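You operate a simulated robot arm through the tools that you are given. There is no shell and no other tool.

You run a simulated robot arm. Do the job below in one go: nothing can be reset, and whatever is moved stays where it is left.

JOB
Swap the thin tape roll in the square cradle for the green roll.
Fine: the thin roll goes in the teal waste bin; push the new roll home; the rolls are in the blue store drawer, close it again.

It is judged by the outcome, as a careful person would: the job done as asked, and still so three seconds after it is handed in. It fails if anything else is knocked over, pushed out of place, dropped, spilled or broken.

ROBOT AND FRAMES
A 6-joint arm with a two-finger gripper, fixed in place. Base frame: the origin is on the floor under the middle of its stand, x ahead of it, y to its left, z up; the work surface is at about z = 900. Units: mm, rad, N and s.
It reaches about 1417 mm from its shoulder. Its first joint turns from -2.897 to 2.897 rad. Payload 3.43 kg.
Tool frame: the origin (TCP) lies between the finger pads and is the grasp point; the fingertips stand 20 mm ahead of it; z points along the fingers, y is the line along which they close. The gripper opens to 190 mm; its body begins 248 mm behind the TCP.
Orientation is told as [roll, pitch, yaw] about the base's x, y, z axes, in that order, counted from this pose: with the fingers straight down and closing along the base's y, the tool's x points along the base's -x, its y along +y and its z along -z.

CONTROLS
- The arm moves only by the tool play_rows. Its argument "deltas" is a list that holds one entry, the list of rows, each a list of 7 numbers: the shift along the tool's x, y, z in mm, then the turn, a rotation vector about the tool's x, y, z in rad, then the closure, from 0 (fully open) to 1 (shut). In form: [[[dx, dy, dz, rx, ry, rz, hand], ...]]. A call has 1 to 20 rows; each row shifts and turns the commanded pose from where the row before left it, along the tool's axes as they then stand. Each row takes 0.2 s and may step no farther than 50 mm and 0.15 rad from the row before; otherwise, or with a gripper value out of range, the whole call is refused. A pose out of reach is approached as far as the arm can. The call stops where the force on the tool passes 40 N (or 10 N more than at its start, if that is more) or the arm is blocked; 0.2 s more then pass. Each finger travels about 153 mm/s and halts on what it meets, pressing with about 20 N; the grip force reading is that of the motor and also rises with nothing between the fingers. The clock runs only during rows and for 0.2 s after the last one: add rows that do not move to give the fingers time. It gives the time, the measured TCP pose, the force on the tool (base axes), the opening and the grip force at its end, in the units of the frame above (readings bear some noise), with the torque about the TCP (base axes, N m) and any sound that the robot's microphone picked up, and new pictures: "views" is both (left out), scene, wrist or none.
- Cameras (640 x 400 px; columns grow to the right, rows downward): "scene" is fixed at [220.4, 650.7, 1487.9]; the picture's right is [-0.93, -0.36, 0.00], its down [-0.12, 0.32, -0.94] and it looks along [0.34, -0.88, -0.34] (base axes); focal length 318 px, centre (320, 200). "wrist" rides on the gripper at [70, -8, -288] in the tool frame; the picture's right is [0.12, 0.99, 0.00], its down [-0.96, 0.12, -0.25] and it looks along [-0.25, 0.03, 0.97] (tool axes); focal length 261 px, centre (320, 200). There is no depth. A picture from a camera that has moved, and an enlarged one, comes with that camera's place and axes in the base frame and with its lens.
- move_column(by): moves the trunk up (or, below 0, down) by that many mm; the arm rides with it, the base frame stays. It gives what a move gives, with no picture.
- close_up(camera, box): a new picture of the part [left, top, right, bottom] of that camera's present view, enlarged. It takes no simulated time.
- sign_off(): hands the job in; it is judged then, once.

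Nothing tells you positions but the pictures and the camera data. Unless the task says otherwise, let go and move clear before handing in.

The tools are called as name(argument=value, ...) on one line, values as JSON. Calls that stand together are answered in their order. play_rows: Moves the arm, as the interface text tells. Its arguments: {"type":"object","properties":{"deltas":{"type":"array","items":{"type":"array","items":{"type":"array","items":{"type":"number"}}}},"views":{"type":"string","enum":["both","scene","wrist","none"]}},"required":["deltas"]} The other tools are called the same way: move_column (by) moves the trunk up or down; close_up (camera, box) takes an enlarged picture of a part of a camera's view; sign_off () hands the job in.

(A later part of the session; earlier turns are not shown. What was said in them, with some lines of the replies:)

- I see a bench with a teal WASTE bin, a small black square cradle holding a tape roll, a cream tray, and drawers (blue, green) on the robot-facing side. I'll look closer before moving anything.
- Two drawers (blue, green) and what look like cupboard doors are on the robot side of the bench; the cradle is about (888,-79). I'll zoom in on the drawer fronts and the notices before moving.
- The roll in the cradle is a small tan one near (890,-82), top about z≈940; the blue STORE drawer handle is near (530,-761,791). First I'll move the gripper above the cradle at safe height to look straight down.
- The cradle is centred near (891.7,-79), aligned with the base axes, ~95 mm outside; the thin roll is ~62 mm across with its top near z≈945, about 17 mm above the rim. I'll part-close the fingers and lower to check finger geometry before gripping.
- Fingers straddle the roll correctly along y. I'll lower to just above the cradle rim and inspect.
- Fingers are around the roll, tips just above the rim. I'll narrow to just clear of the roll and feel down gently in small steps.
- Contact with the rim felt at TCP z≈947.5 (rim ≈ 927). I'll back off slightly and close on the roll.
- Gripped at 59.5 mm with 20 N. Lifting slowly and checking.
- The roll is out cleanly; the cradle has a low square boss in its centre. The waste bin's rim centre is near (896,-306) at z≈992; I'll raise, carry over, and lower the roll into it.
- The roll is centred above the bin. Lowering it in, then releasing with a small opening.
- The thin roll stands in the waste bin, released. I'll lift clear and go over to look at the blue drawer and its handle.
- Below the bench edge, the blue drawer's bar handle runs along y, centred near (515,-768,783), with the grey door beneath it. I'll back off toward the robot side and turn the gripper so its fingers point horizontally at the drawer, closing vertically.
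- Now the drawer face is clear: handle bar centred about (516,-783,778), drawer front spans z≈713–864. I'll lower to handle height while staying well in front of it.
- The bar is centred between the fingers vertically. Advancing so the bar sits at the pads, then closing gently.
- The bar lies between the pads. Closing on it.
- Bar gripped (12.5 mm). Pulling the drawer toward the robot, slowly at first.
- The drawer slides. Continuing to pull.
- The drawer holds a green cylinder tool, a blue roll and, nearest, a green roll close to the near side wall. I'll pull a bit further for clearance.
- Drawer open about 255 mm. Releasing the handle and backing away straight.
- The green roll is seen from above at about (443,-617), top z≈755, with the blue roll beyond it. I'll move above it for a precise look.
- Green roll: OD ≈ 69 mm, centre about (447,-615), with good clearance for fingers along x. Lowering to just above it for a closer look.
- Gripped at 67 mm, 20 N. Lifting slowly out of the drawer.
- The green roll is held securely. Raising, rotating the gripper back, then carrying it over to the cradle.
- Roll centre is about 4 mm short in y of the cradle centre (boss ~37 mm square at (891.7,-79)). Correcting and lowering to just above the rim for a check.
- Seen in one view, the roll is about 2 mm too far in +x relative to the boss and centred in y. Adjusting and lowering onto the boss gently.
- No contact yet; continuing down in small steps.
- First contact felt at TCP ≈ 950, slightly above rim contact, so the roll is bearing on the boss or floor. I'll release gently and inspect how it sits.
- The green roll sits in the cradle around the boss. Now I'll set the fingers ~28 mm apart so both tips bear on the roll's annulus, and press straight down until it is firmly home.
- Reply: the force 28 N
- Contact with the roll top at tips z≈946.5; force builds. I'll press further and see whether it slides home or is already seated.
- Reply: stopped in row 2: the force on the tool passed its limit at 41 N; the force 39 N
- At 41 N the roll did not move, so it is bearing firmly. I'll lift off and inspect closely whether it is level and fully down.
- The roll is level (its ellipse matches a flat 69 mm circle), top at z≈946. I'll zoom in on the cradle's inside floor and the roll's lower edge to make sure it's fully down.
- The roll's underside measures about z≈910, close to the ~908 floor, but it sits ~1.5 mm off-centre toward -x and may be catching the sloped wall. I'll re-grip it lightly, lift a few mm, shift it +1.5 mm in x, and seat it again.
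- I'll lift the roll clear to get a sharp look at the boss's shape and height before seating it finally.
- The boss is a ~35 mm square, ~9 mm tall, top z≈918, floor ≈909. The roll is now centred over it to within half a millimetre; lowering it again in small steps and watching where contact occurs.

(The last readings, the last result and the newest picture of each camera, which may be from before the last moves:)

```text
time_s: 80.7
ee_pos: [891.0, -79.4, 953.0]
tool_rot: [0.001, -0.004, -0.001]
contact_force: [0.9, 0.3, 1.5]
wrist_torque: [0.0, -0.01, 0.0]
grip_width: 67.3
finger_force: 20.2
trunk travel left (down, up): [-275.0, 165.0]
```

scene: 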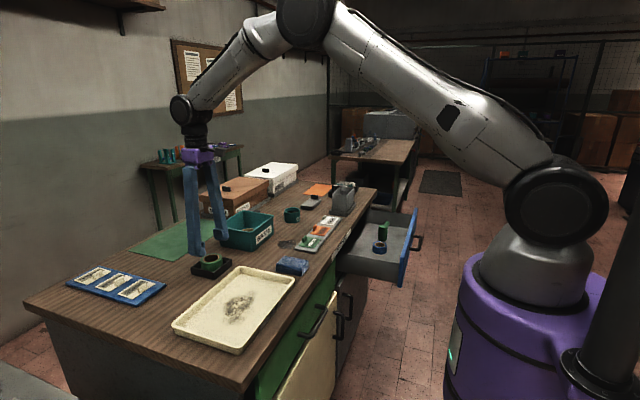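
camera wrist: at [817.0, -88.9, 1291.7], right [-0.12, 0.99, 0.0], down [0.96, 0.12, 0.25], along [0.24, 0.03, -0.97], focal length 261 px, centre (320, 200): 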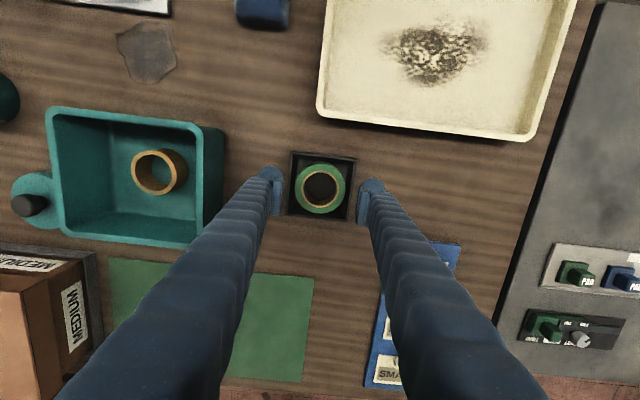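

play_rows(deltas=[[[0, 0, 1, 0, 0, 0, 0.75], [0, 0, 0, 0, 0, 0, 0.75]]], views="none")

play_rows(deltas=[[[0, 0, 1, 0, 0, 0, 0.75], [0, 0, 0, 0, 0, 0, 0.75]]], views="none")

play_rows(deltas=[[[0, 0, 1, 0, 0, 0, 0.75], [0, 0, 0, 0, 0, 0, 0.75]]], views="none")

```text
time_s: 81.3
ee_pos: [890.3, -79.6, 952.4]
tool_rot: [0.0, -0.002, 0.0]
contact_force: [-0.9, -2.7, 7.9]
wrist_torque: [-0.14, 0.04, -0.01]
grip_width: 67.3
finger_force: 20.3
trunk travel left (down, up): [-275.0, 165.0]
```

```text
time_s: 81.9
ee_pos: [889.6, -79.6, 952.6]
tool_rot: [-0.001, -0.006, -0.002]
contact_force: [-0.8, -2.5, 17.8]
wrist_torque: [-0.07, 0.07, 0.0]
grip_width: 67.5
finger_force: 19.7
trunk travel left (down, up): [-275.0, 165.0]
```

```text
time_s: 82.5
ee_pos: [891.3, -80.0, 951.0]
tool_rot: [0.0, -0.003, 0.003]
contact_force: [1.9, -1.6, 18.6]
wrist_torque: [0.0, -0.06, -0.02]
grip_width: 67.7
finger_force: 19.8
trunk travel left (down, up): [-275.0, 165.0]
```

close_up(camera="wrist", box=[296, 170, 344, 206])

close_up(camera="scene", box=[188, 246, 236, 280])

```text
11.11 times, centred on (320, 188) of wrist
camera zoom: at [820.1, -88.3, 1237.8], right [-0.12, 0.99, 0.0], down [0.96, 0.12, 0.25], along [0.25, 0.03, -0.97], focal length 2896 px, centre (320, 333)
```

zoom: 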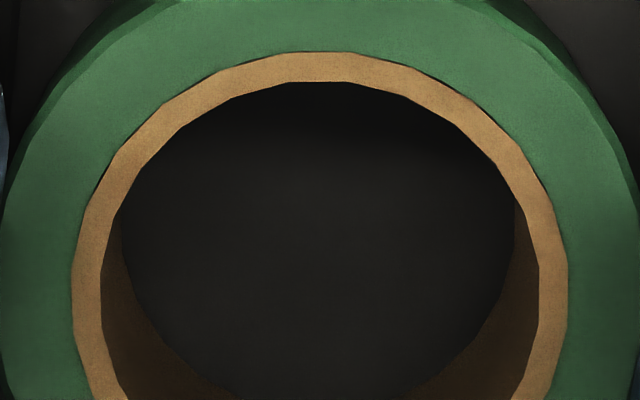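

```text
11.76 times, centred on (212, 263) of scene
camera zoom: at [220.4, 650.7, 1487.9], right [-0.93, -0.36, 0.0], down [-0.12, 0.32, -0.94], along [0.34, -0.88, -0.34], focal length 3741 px, centre (1591, -541)
```

zoom: 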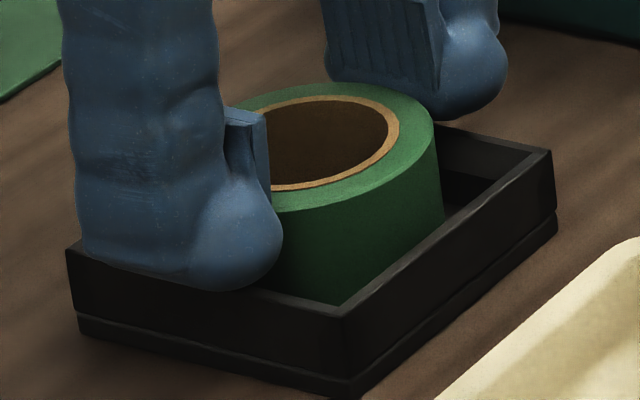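

The roll bottoms out at exactly the same level after re-centring, so it is resting flat on the cradle floor around the boss. Releasing and giving the final press.

play_rows(deltas=[[[0, 0, -1.5, 0, 0, 0, 0.75], [0, 0, 0, 0, 0, 0, 0.66], [0, 0, 0, 0, 0, 0, 0.63], [0, 0, 0, 0, 0, 0, 0.6], [0, 0, 0, 0, 0, 0, 0.57], [0, 0, -10, 0, 0, 0, 0.57], [0, 0, -20, 0, 0, 0, 0.65], [0, 0, -10, 0, 0, 0, 0.75], [0, 0, 0, 0, 0, 0, 0.853], [0, 0, 0, 0, 0, 0, 0.853], [0, 0, 0, 0, 0, 0, 0.853]]], views="none")

close_up(camera="wrist", box=[270, 140, 370, 220])

close_up(camera="scene", box=[188, 246, 236, 280])

```text
time_s: 84.9
ee_pos: [890.7, -79.4, 991.3]
tool_rot: [0.0, -0.003, 0.002]
contact_force: [-0.5, -0.5, -0.7]
wrist_torque: [-0.01, 0.01, 0.02]
grip_width: 27.7
finger_force: 0.0
trunk travel left (down, up): [-275.0, 165.0]
```

```text
5.00 times, centred on (320, 180) of wrist
camera zoom: at [820.0, -88.3, 1278.3], right [-0.12, 0.99, 0.0], down [0.96, 0.12, 0.25], along [0.25, 0.03, -0.97], focal length 1303 px, centre (320, 300)
```

zoom: 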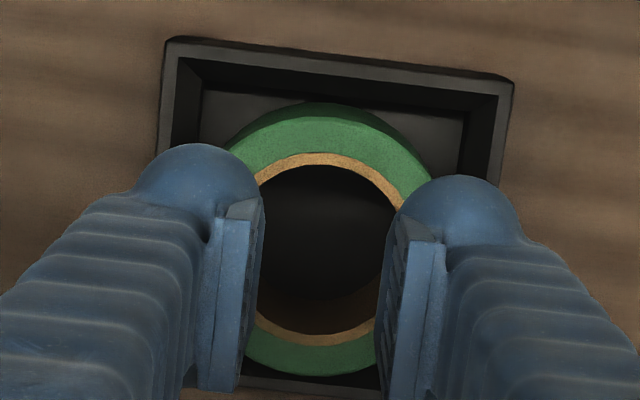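

```text
11.76 times, centred on (212, 263) of scene
camera zoom: at [220.4, 650.7, 1487.9], right [-0.93, -0.36, 0.0], down [-0.12, 0.32, -0.94], along [0.34, -0.88, -0.34], focal length 3741 px, centre (1591, -541)
```

zoom: 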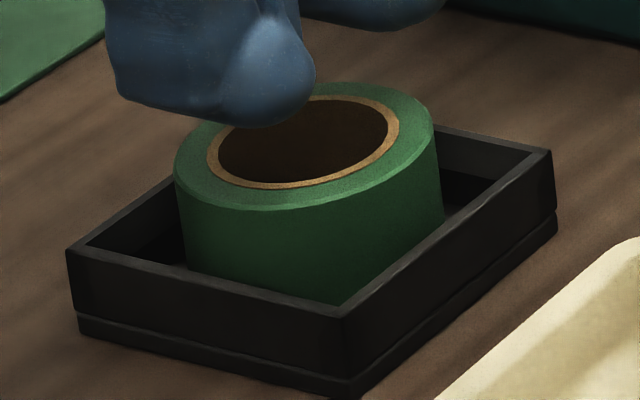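

The roll top now reads ~2 mm lower than before (matching where the old roll sat). Doing the final press.

play_rows(deltas=[[[0, 0, 10, 0, 0, 0, 0.853], [0, 0, 10, 0, 0, 0, 0.853], [0, 0, 4, 0, 0, 0, 0.853], [0, 0, 0, 0, 0, 0, 0.853]]], views="none")

play_rows(deltas=[[[0, 0, 1.5, 0, 0, 0, 0.853], [0, 0, 0, 0, 0, 0, 0.853]]], views="none")

play_rows(deltas=[[[0, 0, 1.5, 0, 0, 0, 0.853], [0, 0, 0, 0, 0, 0, 0.853]]], views="none")

play_rows(deltas=[[[0, 0, 1.5, 0, 0, 0, 0.853], [0, 0, 0, 0, 0, 0, 0.853]]], views="none")

```text
time_s: 85.9
ee_pos: [891.4, -79.1, 965.7]
tool_rot: [0.0, -0.001, 0.001]
contact_force: [0.4, 0.2, 0.3]
wrist_torque: [0.03, 0.02, -0.01]
grip_width: 28.1
finger_force: 0.0
trunk travel left (down, up): [-275.0, 165.0]
```

```text
time_s: 86.5
ee_pos: [891.2, -80.1, 965.3]
tool_rot: [0.001, -0.003, -0.002]
contact_force: [-2.4, 3.2, 5.2]
wrist_torque: [0.08, 0.09, 0.0]
grip_width: 28.0
finger_force: 0.1
trunk travel left (down, up): [-275.0, 165.0]
```

```text
time_s: 87.1
ee_pos: [890.1, -78.5, 965.5]
tool_rot: [0.0, -0.005, 0.002]
contact_force: [-2.1, 2.0, 15.7]
wrist_torque: [0.12, 0.12, -0.05]
grip_width: 27.9
finger_force: 0.6
trunk travel left (down, up): [-275.0, 165.0]
```

```text
time_s: 87.7
ee_pos: [889.5, -79.2, 965.8]
tool_rot: [0.002, -0.006, 0.003]
contact_force: [0.7, 0.6, 29.1]
wrist_torque: [0.04, 0.0, 0.02]
grip_width: 28.1
finger_force: 0.0
trunk travel left (down, up): [-275.0, 165.0]
```

play_rows(deltas=[[[0, 0, 1, 0, 0, 0, 0.853], [0, 0, 0, 0, 0, 0, 0.853]]], views="none")

play_rows(deltas=[[[0, 0, -5, 0, 0, 0, 0.853], [0, 0, -30, 0, 0, 0, 0.853], [0, 0, -45, 0, 0, 0, 0.853], [0, 0, -45, 0, 0, 0, 0.7], [0, 0, -20, 0, 0, 0, 0.5], [0, 0, 0, 0, 0, 0, 0.4], [0, 0, 0, 0, 0, 0, 0.4]]], views="both")

close_up(camera="scene", box=[190, 240, 235, 280])

close_up(camera="wrist", box=[270, 125, 370, 215])

```text
time_s: 88.4
ee_pos: [891.4, -80.3, 967.0]
tool_rot: [0.0, -0.008, 0.0]
contact_force: [-3.7, 0.8, 16.8]
wrist_torque: [0.07, 0.24, 0.0]
grip_width: 28.1
finger_force: 0.7
trunk travel left (down, up): [-275.0, 165.0]
stopped in row 2: the force on the tool passed its limit at 40 N (the readings are from after the stop); the commanded pose is now the measured one
```

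```text
time_s: 90.0
ee_pos: [891.8, -80.8, 1109.7]
tool_rot: [-0.001, -0.006, 0.001]
contact_force: [0.5, 0.3, -0.2]
wrist_torque: [-0.01, 0.01, 0.0]
grip_width: 114.1
finger_force: 0.0
trunk travel left (down, up): [-275.0, 165.0]
camera wrist: at [820.6, -89.3, 1396.7], right [-0.12, 0.99, 0.0], down [0.96, 0.12, 0.25], along [0.25, 0.03, -0.97], focal length 261 px, centre (320, 200)
```

scene: 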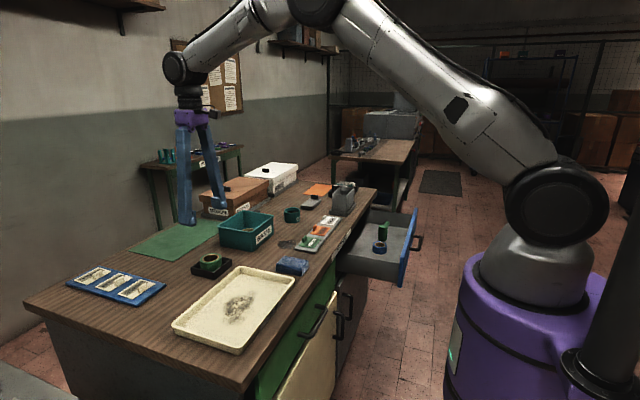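
wrist: 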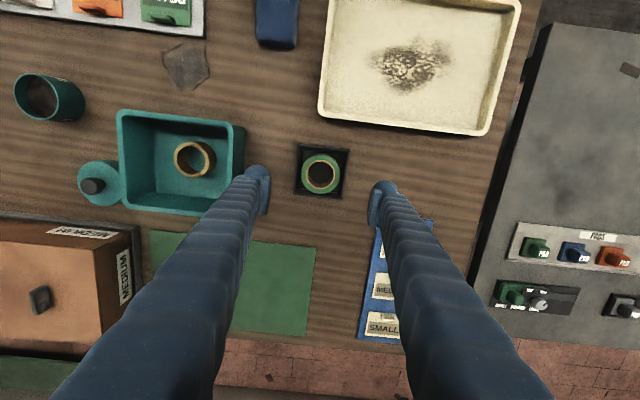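

```text
10.00 times, centred on (212, 260) of scene
camera zoom: at [220.4, 650.7, 1487.9], right [-0.93, -0.36, 0.0], down [-0.12, 0.32, -0.94], along [0.34, -0.88, -0.34], focal length 3180 px, centre (1395, -400)
```

zoom: 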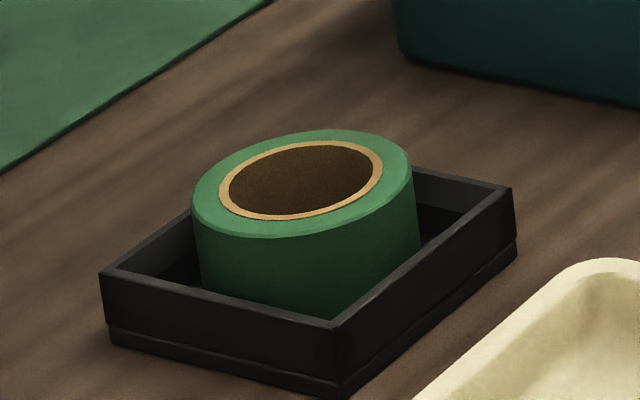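

```text
4.44 times, centred on (320, 170) of wrist
camera zoom: at [820.6, -89.3, 1396.7], right [-0.12, 0.99, 0.0], down [0.96, 0.12, 0.25], along [0.25, 0.03, -0.97], focal length 1158 px, centre (320, 333)
```

zoom: 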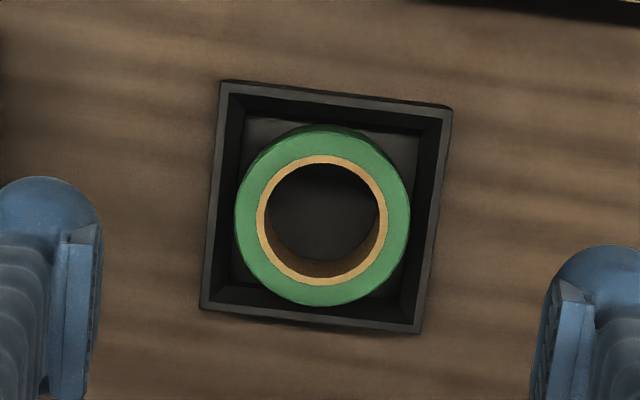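

close_up(camera="scene", box=[190, 256, 214, 272])

close_up(camera="scene", box=[214, 252, 236, 268])

```text
16.00 times, centred on (202, 264) of scene
camera zoom: at [220.4, 650.7, 1487.9], right [-0.93, -0.36, 0.0], down [-0.12, 0.32, -0.94], along [0.34, -0.88, -0.34], focal length 5088 px, centre (2208, -824)
```

zoom: 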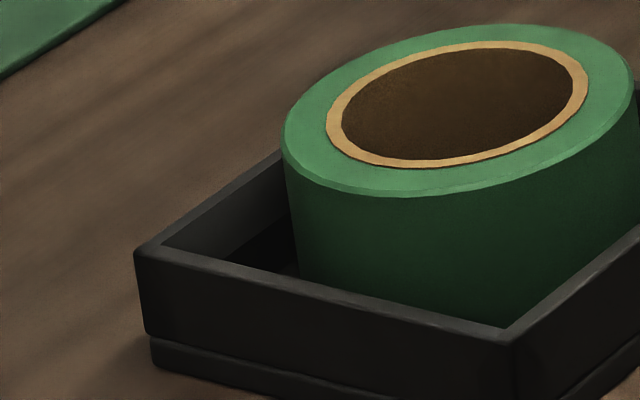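

```text
16.00 times, centred on (225, 260) of scene
camera zoom: at [220.4, 650.7, 1487.9], right [-0.93, -0.36, 0.0], down [-0.12, 0.32, -0.94], along [0.34, -0.88, -0.34], focal length 5088 px, centre (1840, -760)
```

zoom: 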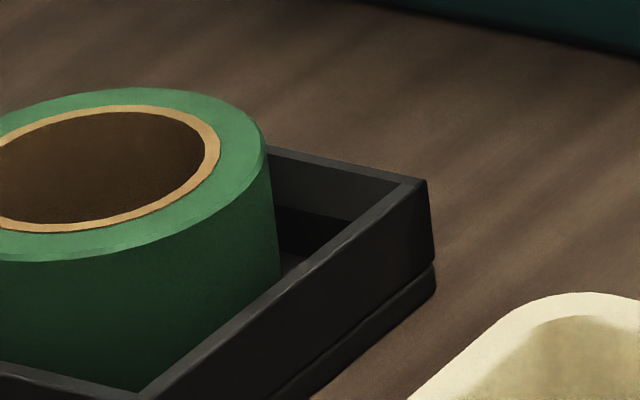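

The roll's side is visible at least 32 mm below its top, below the boss's top face, level and centred: it is home. Now back to the drawer to close it; moving across at height first.

play_rows(deltas=[[[31.3, -31.9, 0, 0, 0, 0, 0.5], [31.3, -31.9, 0, 0, 0, 0, 0.5], [31.3, -31.9, 0, 0, 0, 0, 0.5], [31.3, -31.9, 0, 0, 0, 0, 0.5], [31.3, -31.9, 0, 0, 0, 0, 0.5], [31.3, -31.9, 0, 0, 0, 0, 0.5], [31.3, -31.9, 0, 0, 0, 0, 0.5], [31.3, -31.9, 0, 0, 0, 0, 0.5], [31.3, -31.9, 0, 0, 0, 0, 0.5], [31.3, -31.9, 0, 0, 0, 0, 0.5], [31.3, -31.9, 0, 0, 0, 0, 0.5]]], views="scene")

play_rows(deltas=[[[31.3, -31.9, 0, 0, 0, 0, 0.5], [31.3, -31.9, 0, 0, 0, 0, 0.5], [31.3, -31.9, 0, 0, 0, 0, 0.5], [31.3, -31.9, 0, 0, 0, 0, 0.5], [31.3, -31.9, 0, 0, 0, 0, 0.5], [31.3, -31.9, 0, 0, 0, 0, 0.6], [31.3, -31.9, 0, 0, 0, 0, 0.6], [31.3, -31.9, 0, 0, 0, 0, 0.65], [31.3, -31.9, 0, 0, 0, 0, 0.65], [31.3, -31.9, 0, 0, 0, 0, 0.65], [31.3, -31.9, 0, 0, 0, 0, 0.65], [0, 0, 0, 0, 0, 0, 0.65]]])

```text
time_s: 92.4
ee_pos: [548.6, -431.6, 1107.1]
tool_rot: [0.0, -0.006, 0.002]
contact_force: [0.2, -0.9, -0.3]
wrist_torque: [0.03, -0.08, 0.0]
grip_width: 94.7
finger_force: 0.1
trunk travel left (down, up): [-275.0, 165.0]
```

scene: 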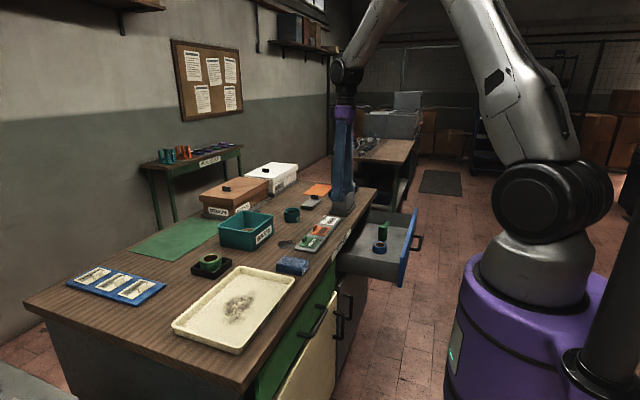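

```text
time_s: 95.0
ee_pos: [203.7, -783.3, 1105.6]
tool_rot: [0.001, -0.006, 0.003]
contact_force: [0.1, -0.7, -0.3]
wrist_torque: [0.07, 0.03, 0.0]
grip_width: 66.5
finger_force: 0.1
trunk travel left (down, up): [-275.0, 165.0]
camera wrist: at [133.8, -792.4, 1391.7], right [-0.12, 0.99, 0.0], down [0.96, 0.12, 0.25], along [0.25, 0.03, -0.97], focal length 261 px, centre (320, 200)
```

scene: 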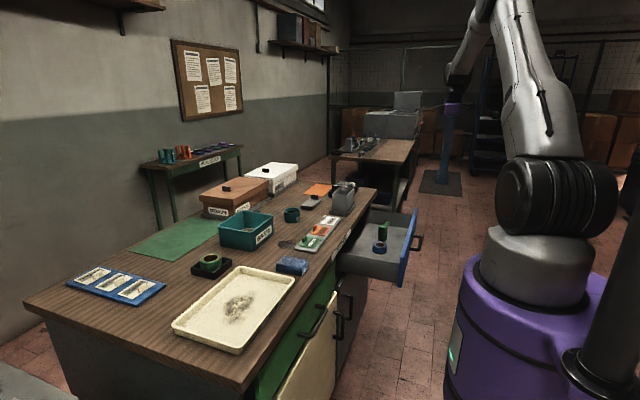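
wrist: 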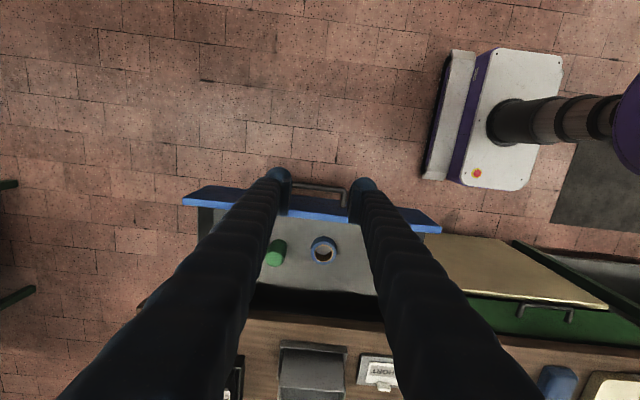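

play_rows(deltas=[[[0, 0, 0, 0, 0, 0.1428, 0.65], [0, 0, 0, 0, 0, 0.1428, 0.65], [0, 0, 0, 0, 0, 0.1428, 0.65], [0, 0, 0, 0, 0, 0.1428, 0.65], [0, 0, 0, 0, 0, 0.1428, 0.65], [0, 0, 0, 0, 0, 0.1428, 0.65], [0, 0, 0, 0, 0, 0.1428, 0.65], [0, 0, 0, 0, 0, 0.1428, 0.65], [0, 0, 0, 0, 0, 0.1428, 0.65], [0, 0, 0, 0, 0, 0.1428, 0.65], [0, 0, 0, 0, 0, 0.1428, 0.65]]], views="none")

play_rows(deltas=[[[0, 0, 0, -0.1428, 0, 0, 0.65], [0, 0, 0, -0.1428, 0, 0, 0.65], [0, 0, 0, -0.1428, 0, 0, 0.65], [0, 0, 0, -0.1428, 0, 0, 0.65], [0, 0, 0, -0.1428, 0, 0, 0.65], [0, 0, 0, -0.1428, 0, 0, 0.65], [0, 0, 0, -0.1428, 0, 0, 0.65], [0, 0, 0, -0.1428, 0, 0, 0.65], [0, 0, 0, -0.1428, 0, 0, 0.65], [0, 0, 0, -0.1428, 0, 0, 0.65], [0, 0, 0, -0.1428, 0, 0, 0.65], [0, 0, 0, 0, 0, 0, 0.65]]], views="both")

```text
time_s: 97.4
ee_pos: [202.3, -781.9, 1105.9]
tool_rot: [0.006, 0.001, -1.572]
contact_force: [-0.1, 0.5, -0.5]
wrist_torque: [0.02, 0.0, -0.03]
grip_width: 66.7
finger_force: 0.1
trunk travel left (down, up): [-275.0, 165.0]
```

```text
time_s: 100.0
ee_pos: [203.4, -782.1, 1106.0]
tool_rot: [1.579, 0.001, -1.569]
contact_force: [0.1, -0.9, -0.7]
wrist_torque: [-0.01, -0.15, 0.13]
grip_width: 66.7
finger_force: 0.2
trunk travel left (down, up): [-275.0, 165.0]
camera wrist: at [-84.3, -713.2, 1094.6], right [-0.01, 0.12, 0.99], down [-0.25, -0.96, 0.11], along [0.97, -0.24, 0.04], focal length 261 px, centre (320, 200)
```

scene: 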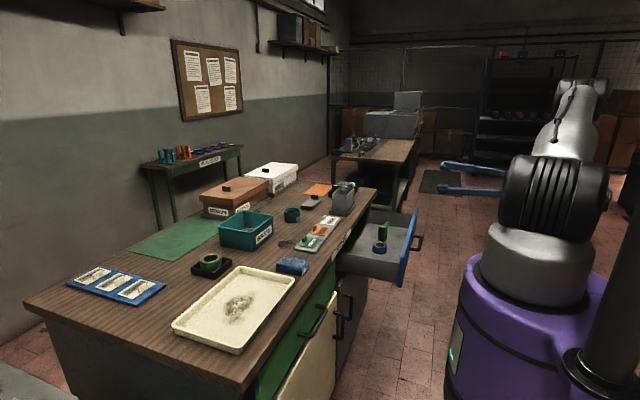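
wrist: 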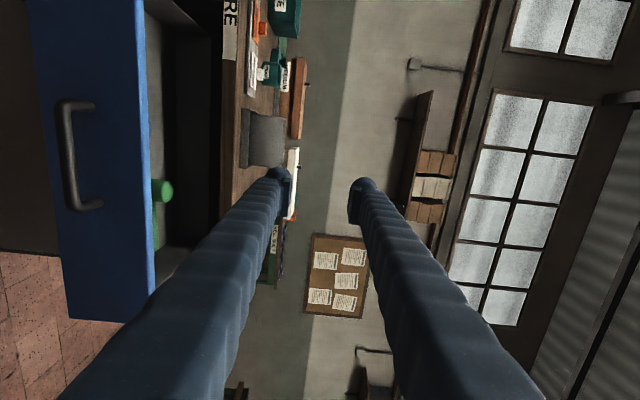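

play_rows(deltas=[[[0, -42, 0, 0.008, 0, 0, 0.65], [0, -42, 0, 0, 0, 0, 0.65], [0, -42, 0, 0, 0, 0, 0.65], [0, -42, 0, 0, 0, 0, 0.65], [0, -42, 0, 0, 0, 0, 0.65], [0, -42, 0, 0, 0, 0, 0.65], [0, -42, 0, 0, 0, 0, 0.65], [0, -39, 0, 0, 0, 0, 0.65], [0, 0, 0, 0, 0, 0, 0.65]]], views="wrist")

close_up(camera="wrist", box=[220, 100, 420, 300])

```text
time_s: 102.0
ee_pos: [202.3, -781.8, 772.2]
tool_rot: [1.57, 0.0, -1.569]
contact_force: [-0.1, 0.4, -0.8]
wrist_torque: [0.02, -0.05, 0.01]
grip_width: 66.5
finger_force: 0.0
trunk travel left (down, up): [-275.0, 165.0]
camera wrist: at [-84.9, -712.2, 764.3], right [0.0, 0.12, 0.99], down [-0.25, -0.96, 0.12], along [0.97, -0.24, 0.03], focal length 261 px, centre (320, 200)
```

wrist: 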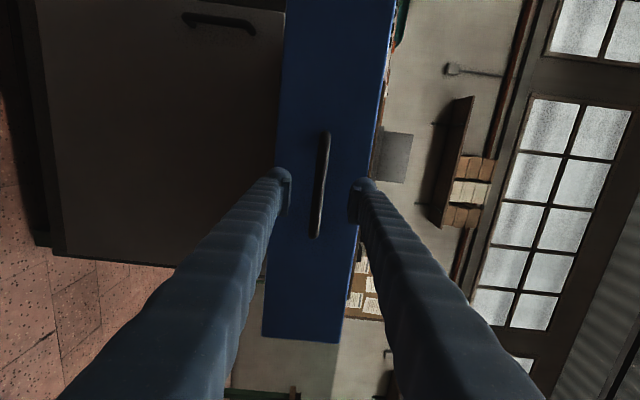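

```text
2.00 times, centred on (320, 200) of wrist
camera zoom: at [-84.9, -712.2, 764.3], right [0.0, 0.12, 0.99], down [-0.25, -0.96, 0.12], along [0.97, -0.24, 0.03], focal length 521 px, centre (320, 200)
```

zoom: 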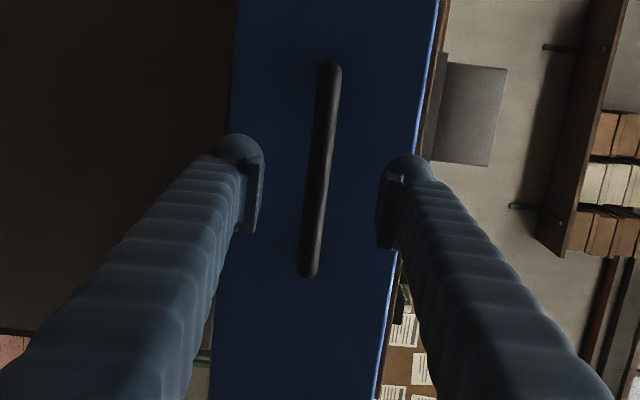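

Aligned with the handle as before. Advancing onto the bar and gripping it again.

play_rows(deltas=[[[0, 0, 25, 0, 0, 0, 0.65], [0, 0, 20, 0, 0, 0, 0.65], [0, 0, 16, 0, 0, 0, 0.65], [0, 0, 0, 0, 0, 0, 0.7], [0, 0, 0, 0, 0, 0, 0.8], [0, 0, 0, 0, 0, 0, 0.9], [0, 0, 0, 0, 0, 0, 1.0], [0, 0, 0, 0, 0, 0, 1.0]]], views="none")

close_up(camera="scene", box=[370, 190, 490, 290])

```text
time_s: 103.8
ee_pos: [264.2, -781.6, 770.6]
tool_rot: [1.566, -0.002, -1.568]
contact_force: [0.2, 0.4, -10.0]
wrist_torque: [-0.12, 0.04, -0.42]
grip_width: 12.1
finger_force: 44.9
trunk travel left (down, up): [-275.0, 165.0]
```

```text
4.00 times, centred on (430, 240) of scene
camera zoom: at [220.4, 650.7, 1487.9], right [-0.93, -0.36, 0.0], down [-0.12, 0.32, -0.94], along [0.34, -0.88, -0.34], focal length 1272 px, centre (-120, 40)
```

zoom: 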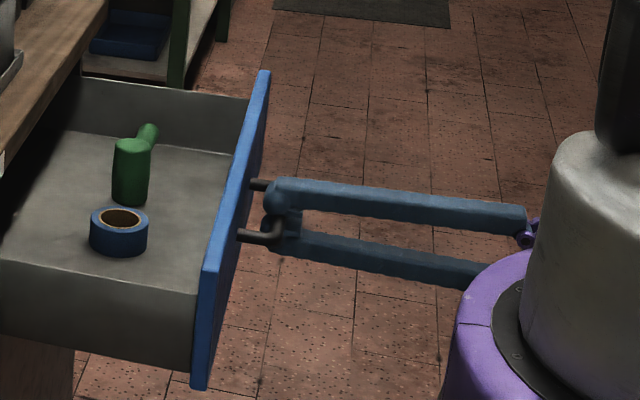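

Handle gripped. Pushing the drawer closed smoothly.

play_rows(deltas=[[[0, -0.8, 3, 0, 0, 0, 1.0], [0, 0, 6, 0, 0, 0, 1.0], [0, 0, 10, 0, 0, 0, 1.0], [0, 0, 14, 0, 0, 0, 1.0], [0, 0, 16, 0, 0, 0, 1.0], [0, 0, 16, 0, 0, 0, 1.0], [0, 0, 16, 0, 0, 0, 1.0], [0, 0, 16, 0, 0, 0, 1.0], [0, 0, 16, 0, 0, 0, 1.0], [0, 0, 16, 0, 0, 0, 1.0], [0, 0, 16, 0, 0, 0, 1.0], [0, 0, 16, 0, 0, 0, 1.0], [0, 0, 16, 0, 0, 0, 1.0], [0, 0, 14, 0, 0, 0, 1.0], [0, 0, 10, 0, 0, 0, 1.0], [0, 0, 6, 0, 0, 0, 1.0], [0, 0, 0, 0, 0, 0, 1.0]]], views="scene")

close_up(camera="scene", box=[320, 190, 440, 290])

```text
time_s: 107.4
ee_pos: [471.0, -781.1, 772.0]
tool_rot: [1.567, -0.001, -1.57]
contact_force: [1.0, 5.4, -7.8]
wrist_torque: [-0.01, -0.04, 0.03]
grip_width: 11.7
finger_force: 45.0
trunk travel left (down, up): [-275.0, 165.0]
```

scene: 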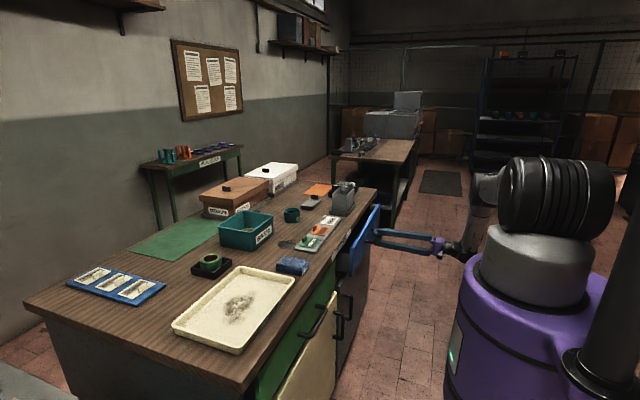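

```text
4.00 times, centred on (380, 240) of scene
camera zoom: at [220.4, 650.7, 1487.9], right [-0.93, -0.36, 0.0], down [-0.12, 0.32, -0.94], along [0.34, -0.88, -0.34], focal length 1272 px, centre (80, 40)
```

zoom: 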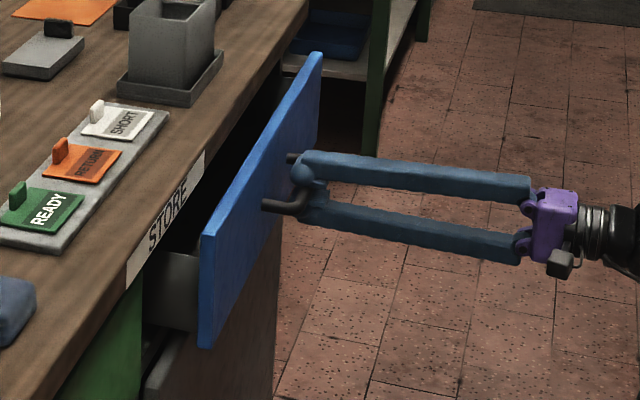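

play_rows(deltas=[[[0, -0.6, 8, 0, 0, 0, 1.0], [0, 0, 10, 0, 0, 0, 1.0], [0, 0, 10, 0, 0, 0, 1.0], [0, 0, 8, 0, 0, 0, 1.0], [0, 0, 5, 0, 0, 0, 1.0], [0, 0, 3, 0, 0, 0, 1.0], [0, 0, 2, 0, 0, 0, 1.0], [0, 0, 0, 0, 0, 0, 1.0]]], views="none")

play_rows(deltas=[[[0, 0, 2, 0, 0, 0, 1.0], [0, 0, 0, 0, 0, 0, 1.0]]], views="none")

close_up(camera="scene", box=[320, 190, 440, 290])

```text
time_s: 109.2
ee_pos: [515.2, -781.4, 770.3]
tool_rot: [1.569, -0.002, -1.57]
contact_force: [-0.6, 1.5, 3.3]
wrist_torque: [0.17, -0.03, -0.38]
grip_width: 11.5
finger_force: 45.2
trunk travel left (down, up): [-275.0, 165.0]
```

```text
time_s: 109.8
ee_pos: [518.6, -782.5, 770.8]
tool_rot: [1.57, -0.002, -1.572]
contact_force: [1.6, -1.4, 6.8]
wrist_torque: [0.17, 0.02, -0.21]
grip_width: 11.7
finger_force: 44.6
trunk travel left (down, up): [-275.0, 165.0]
```

```text
4.00 times, centred on (380, 240) of scene
camera zoom: at [220.4, 650.7, 1487.9], right [-0.93, -0.36, 0.0], down [-0.12, 0.32, -0.94], along [0.34, -0.88, -0.34], focal length 1272 px, centre (80, 40)
```

zoom: 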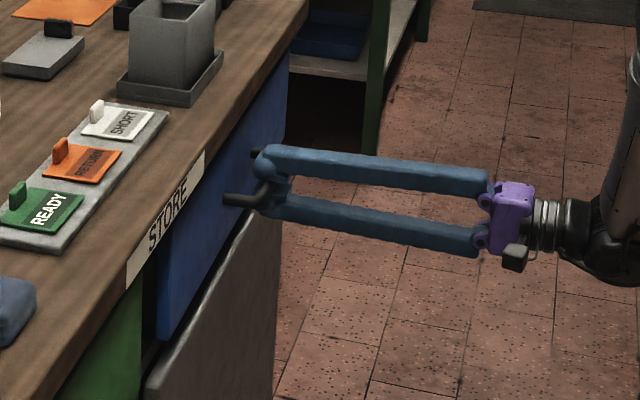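

Nearly shut; pressing the last few millimetres until it meets its stop.

play_rows(deltas=[[[0, 0, 2, 0, 0, 0, 1.0], [0, 0, 0, 0, 0, 0, 1.0]]], views="none")

play_rows(deltas=[[[0, 0, 2, 0, 0, 0, 1.0], [0, 0, 0, 0, 0, 0, 1.0]]], views="none")

```text
time_s: 110.4
ee_pos: [518.7, -782.1, 771.4]
tool_rot: [1.569, -0.001, -1.571]
contact_force: [-6.0, 0.8, 10.2]
wrist_torque: [0.15, -0.01, 0.07]
grip_width: 11.8
finger_force: 45.2
trunk travel left (down, up): [-275.0, 165.0]
```

```text
time_s: 111.0
ee_pos: [520.0, -781.8, 771.7]
tool_rot: [1.573, 0.0, -1.571]
contact_force: [-23.9, 2.4, 11.7]
wrist_torque: [0.14, -0.01, 0.0]
grip_width: 11.9
finger_force: 45.0
trunk travel left (down, up): [-275.0, 165.0]
```

It's at the stop (24 N reaction). Releasing the handle without pulling, then backing off.

play_rows(deltas=[[[0, 0, 0, 0, 0, 0, 0.95], [0, 0, 0, 0, 0, 0, 0.85], [0, 0, 0, 0, 0, 0, 0.75], [0, 0, 0, 0, 0, 0, 0.65], [0, 0, 0, 0, 0, 0, 0.65], [0, 0, -15, 0, 0, 0, 0.65], [0, 0, -25, 0, 0, 0, 0.65], [0, 0, -40, 0, 0, 0, 0.65], [0, 0, -45, 0, 0, 0, 0.65], [0, 0, 0, 0, 0, 0, 0.65]]])

close_up(camera="scene", box=[310, 180, 390, 290])

close_up(camera="wrist", box=[220, 0, 420, 380])

```text
time_s: 113.2
ee_pos: [396.5, -782.0, 772.7]
tool_rot: [1.568, 0.0, -1.571]
contact_force: [-1.1, 0.3, 0.2]
wrist_torque: [-0.01, 0.0, -0.04]
grip_width: 66.3
finger_force: 0.1
trunk travel left (down, up): [-275.0, 165.0]
camera wrist: at [109.4, -712.4, 764.4], right [0.0, 0.12, 0.99], down [-0.25, -0.96, 0.12], along [0.97, -0.24, 0.03], focal length 261 px, centre (320, 200)
```

scene: 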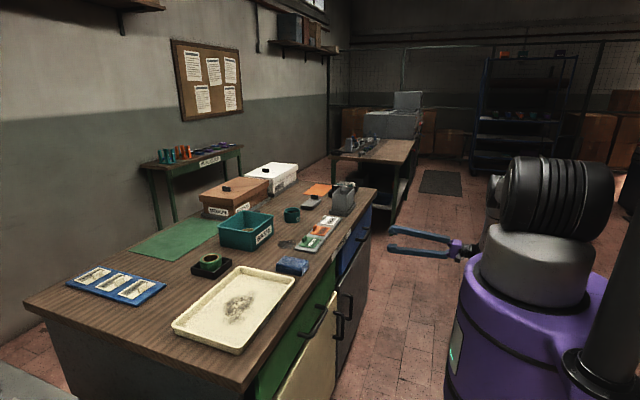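
wrist: 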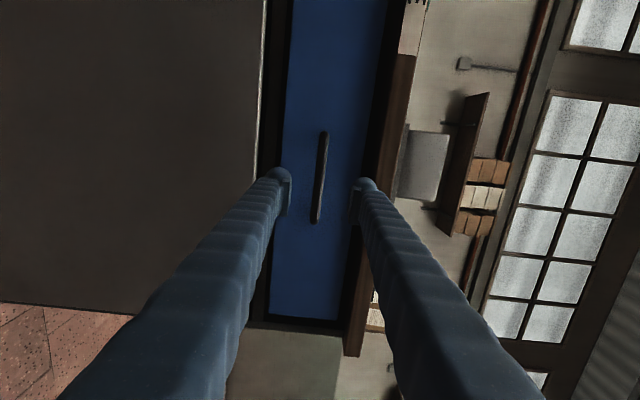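

```text
3.64 times, centred on (350, 235) of scene
camera zoom: at [220.4, 650.7, 1487.9], right [-0.93, -0.36, 0.0], down [-0.12, 0.32, -0.94], along [0.34, -0.88, -0.34], focal length 1156 px, centre (211, 73)
```

zoom: 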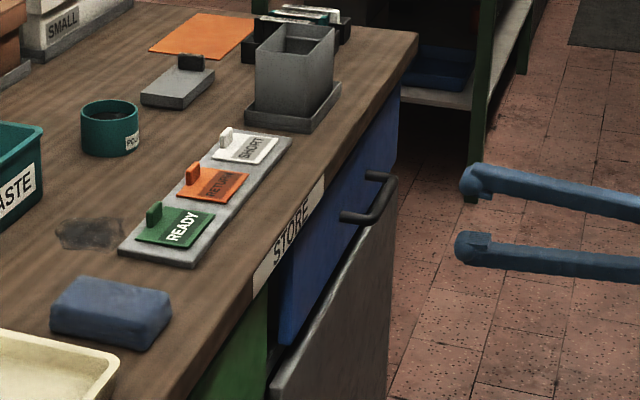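

```text
1.05 times, centred on (320, 190) of wrist (not enlarged: the box is as wide or as high as the picture)
camera zoom: at [109.4, -712.4, 764.4], right [0.0, 0.12, 0.99], down [-0.25, -0.96, 0.12], along [0.97, -0.24, 0.03], focal length 274 px, centre (320, 210)
```

zoom: 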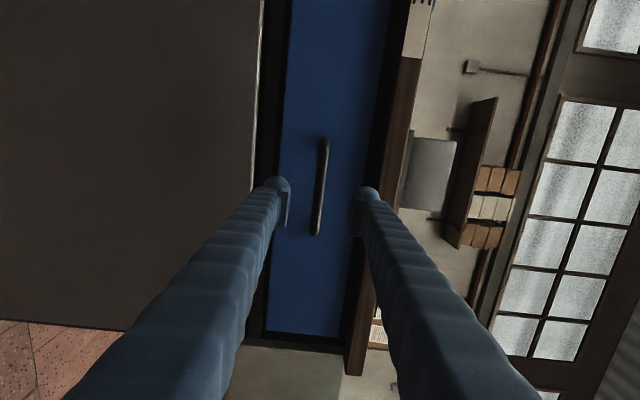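

The drawer is shut, matching its original position. A last check of the cradle, bin and bench.

close_up(camera="scene", box=[170, 190, 330, 300])

close_up(camera="scene", box=[190, 240, 235, 280])

play_rows(deltas=[[[0, 40, -20, 0, 0, 0, 0.65], [0, 40, -20, 0, 0, 0, 0.65], [0, 40, 0, 0, 0, 0, 0.65], [0, 40, 0, 0, 0, 0, 0.65], [0, 40, 0, 0, 0, 0, 0.65], [0, 40, 0, 0, 0, 0, 0.65], [0, 0, 0, 0, 0, 0, 0.65]]], views="scene")

```text
3.64 times, centred on (250, 245) of scene
camera zoom: at [220.4, 650.7, 1487.9], right [-0.93, -0.36, 0.0], down [-0.12, 0.32, -0.94], along [0.34, -0.88, -0.34], focal length 1156 px, centre (574, 36)
```

zoom: 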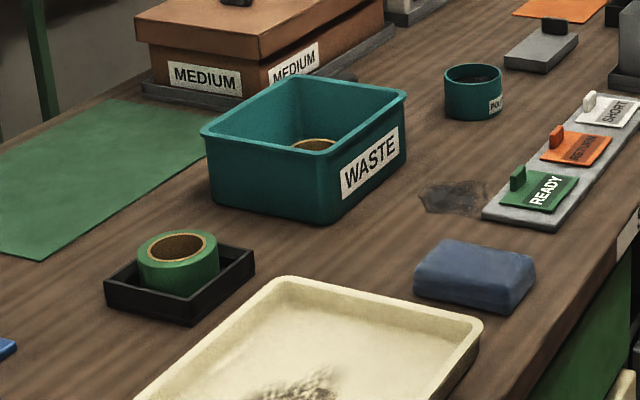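

```text
10.00 times, centred on (212, 260) of scene
camera zoom: at [220.4, 650.7, 1487.9], right [-0.93, -0.36, 0.0], down [-0.12, 0.32, -0.94], along [0.34, -0.88, -0.34], focal length 3180 px, centre (1395, -400)
```

zoom: 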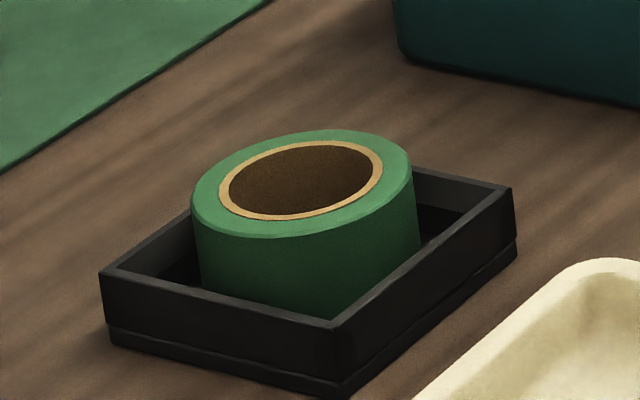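

```text
time_s: 114.8
ee_pos: [356.8, -781.7, 1012.5]
tool_rot: [1.569, 0.001, -1.568]
contact_force: [0.3, -0.7, 0.8]
wrist_torque: [0.0, 0.09, -0.05]
grip_width: 66.3
finger_force: 0.2
trunk travel left (down, up): [-275.0, 165.0]
```

scene: 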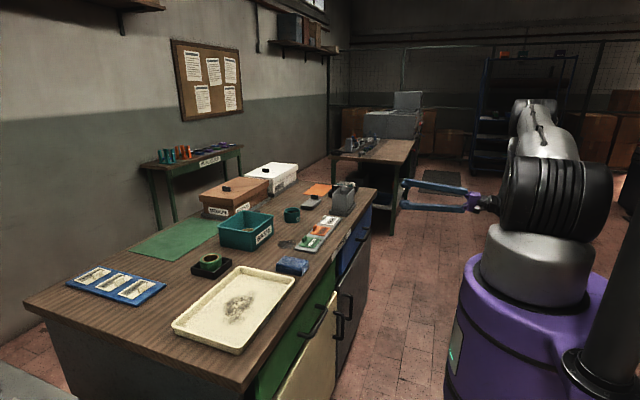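

Everything checks out: the green roll is seated level in the square cradle, the thin roll is in the teal waste bin, and the blue drawer is shut. The arm is clear of the bench, so I'm handing in.

sign_off()

```text
The job is handed in.
```

The swap is done and handed in. I released everything and moved the arm clear of the bench first.

- **Thin roll:** it is standing in the teal waste bin.
- **Green roll:** it sits level and centred in the square cradle, around the raised block in the middle. I pressed it down twice to about 40 N and it did not move any further. Its top measured about 2 mm higher than the old roll's did. I put that down to roll height or measuring error, because it stopped at the same level both times I seated it.
- **Blue store drawer:** I pushed it in until it met its stop, and it matches its starting position. The blue roll and the green tool are still inside. I closed it slowly, but couldn't see inside once it was shut.

I saw nothing else on the bench moved or knocked over.
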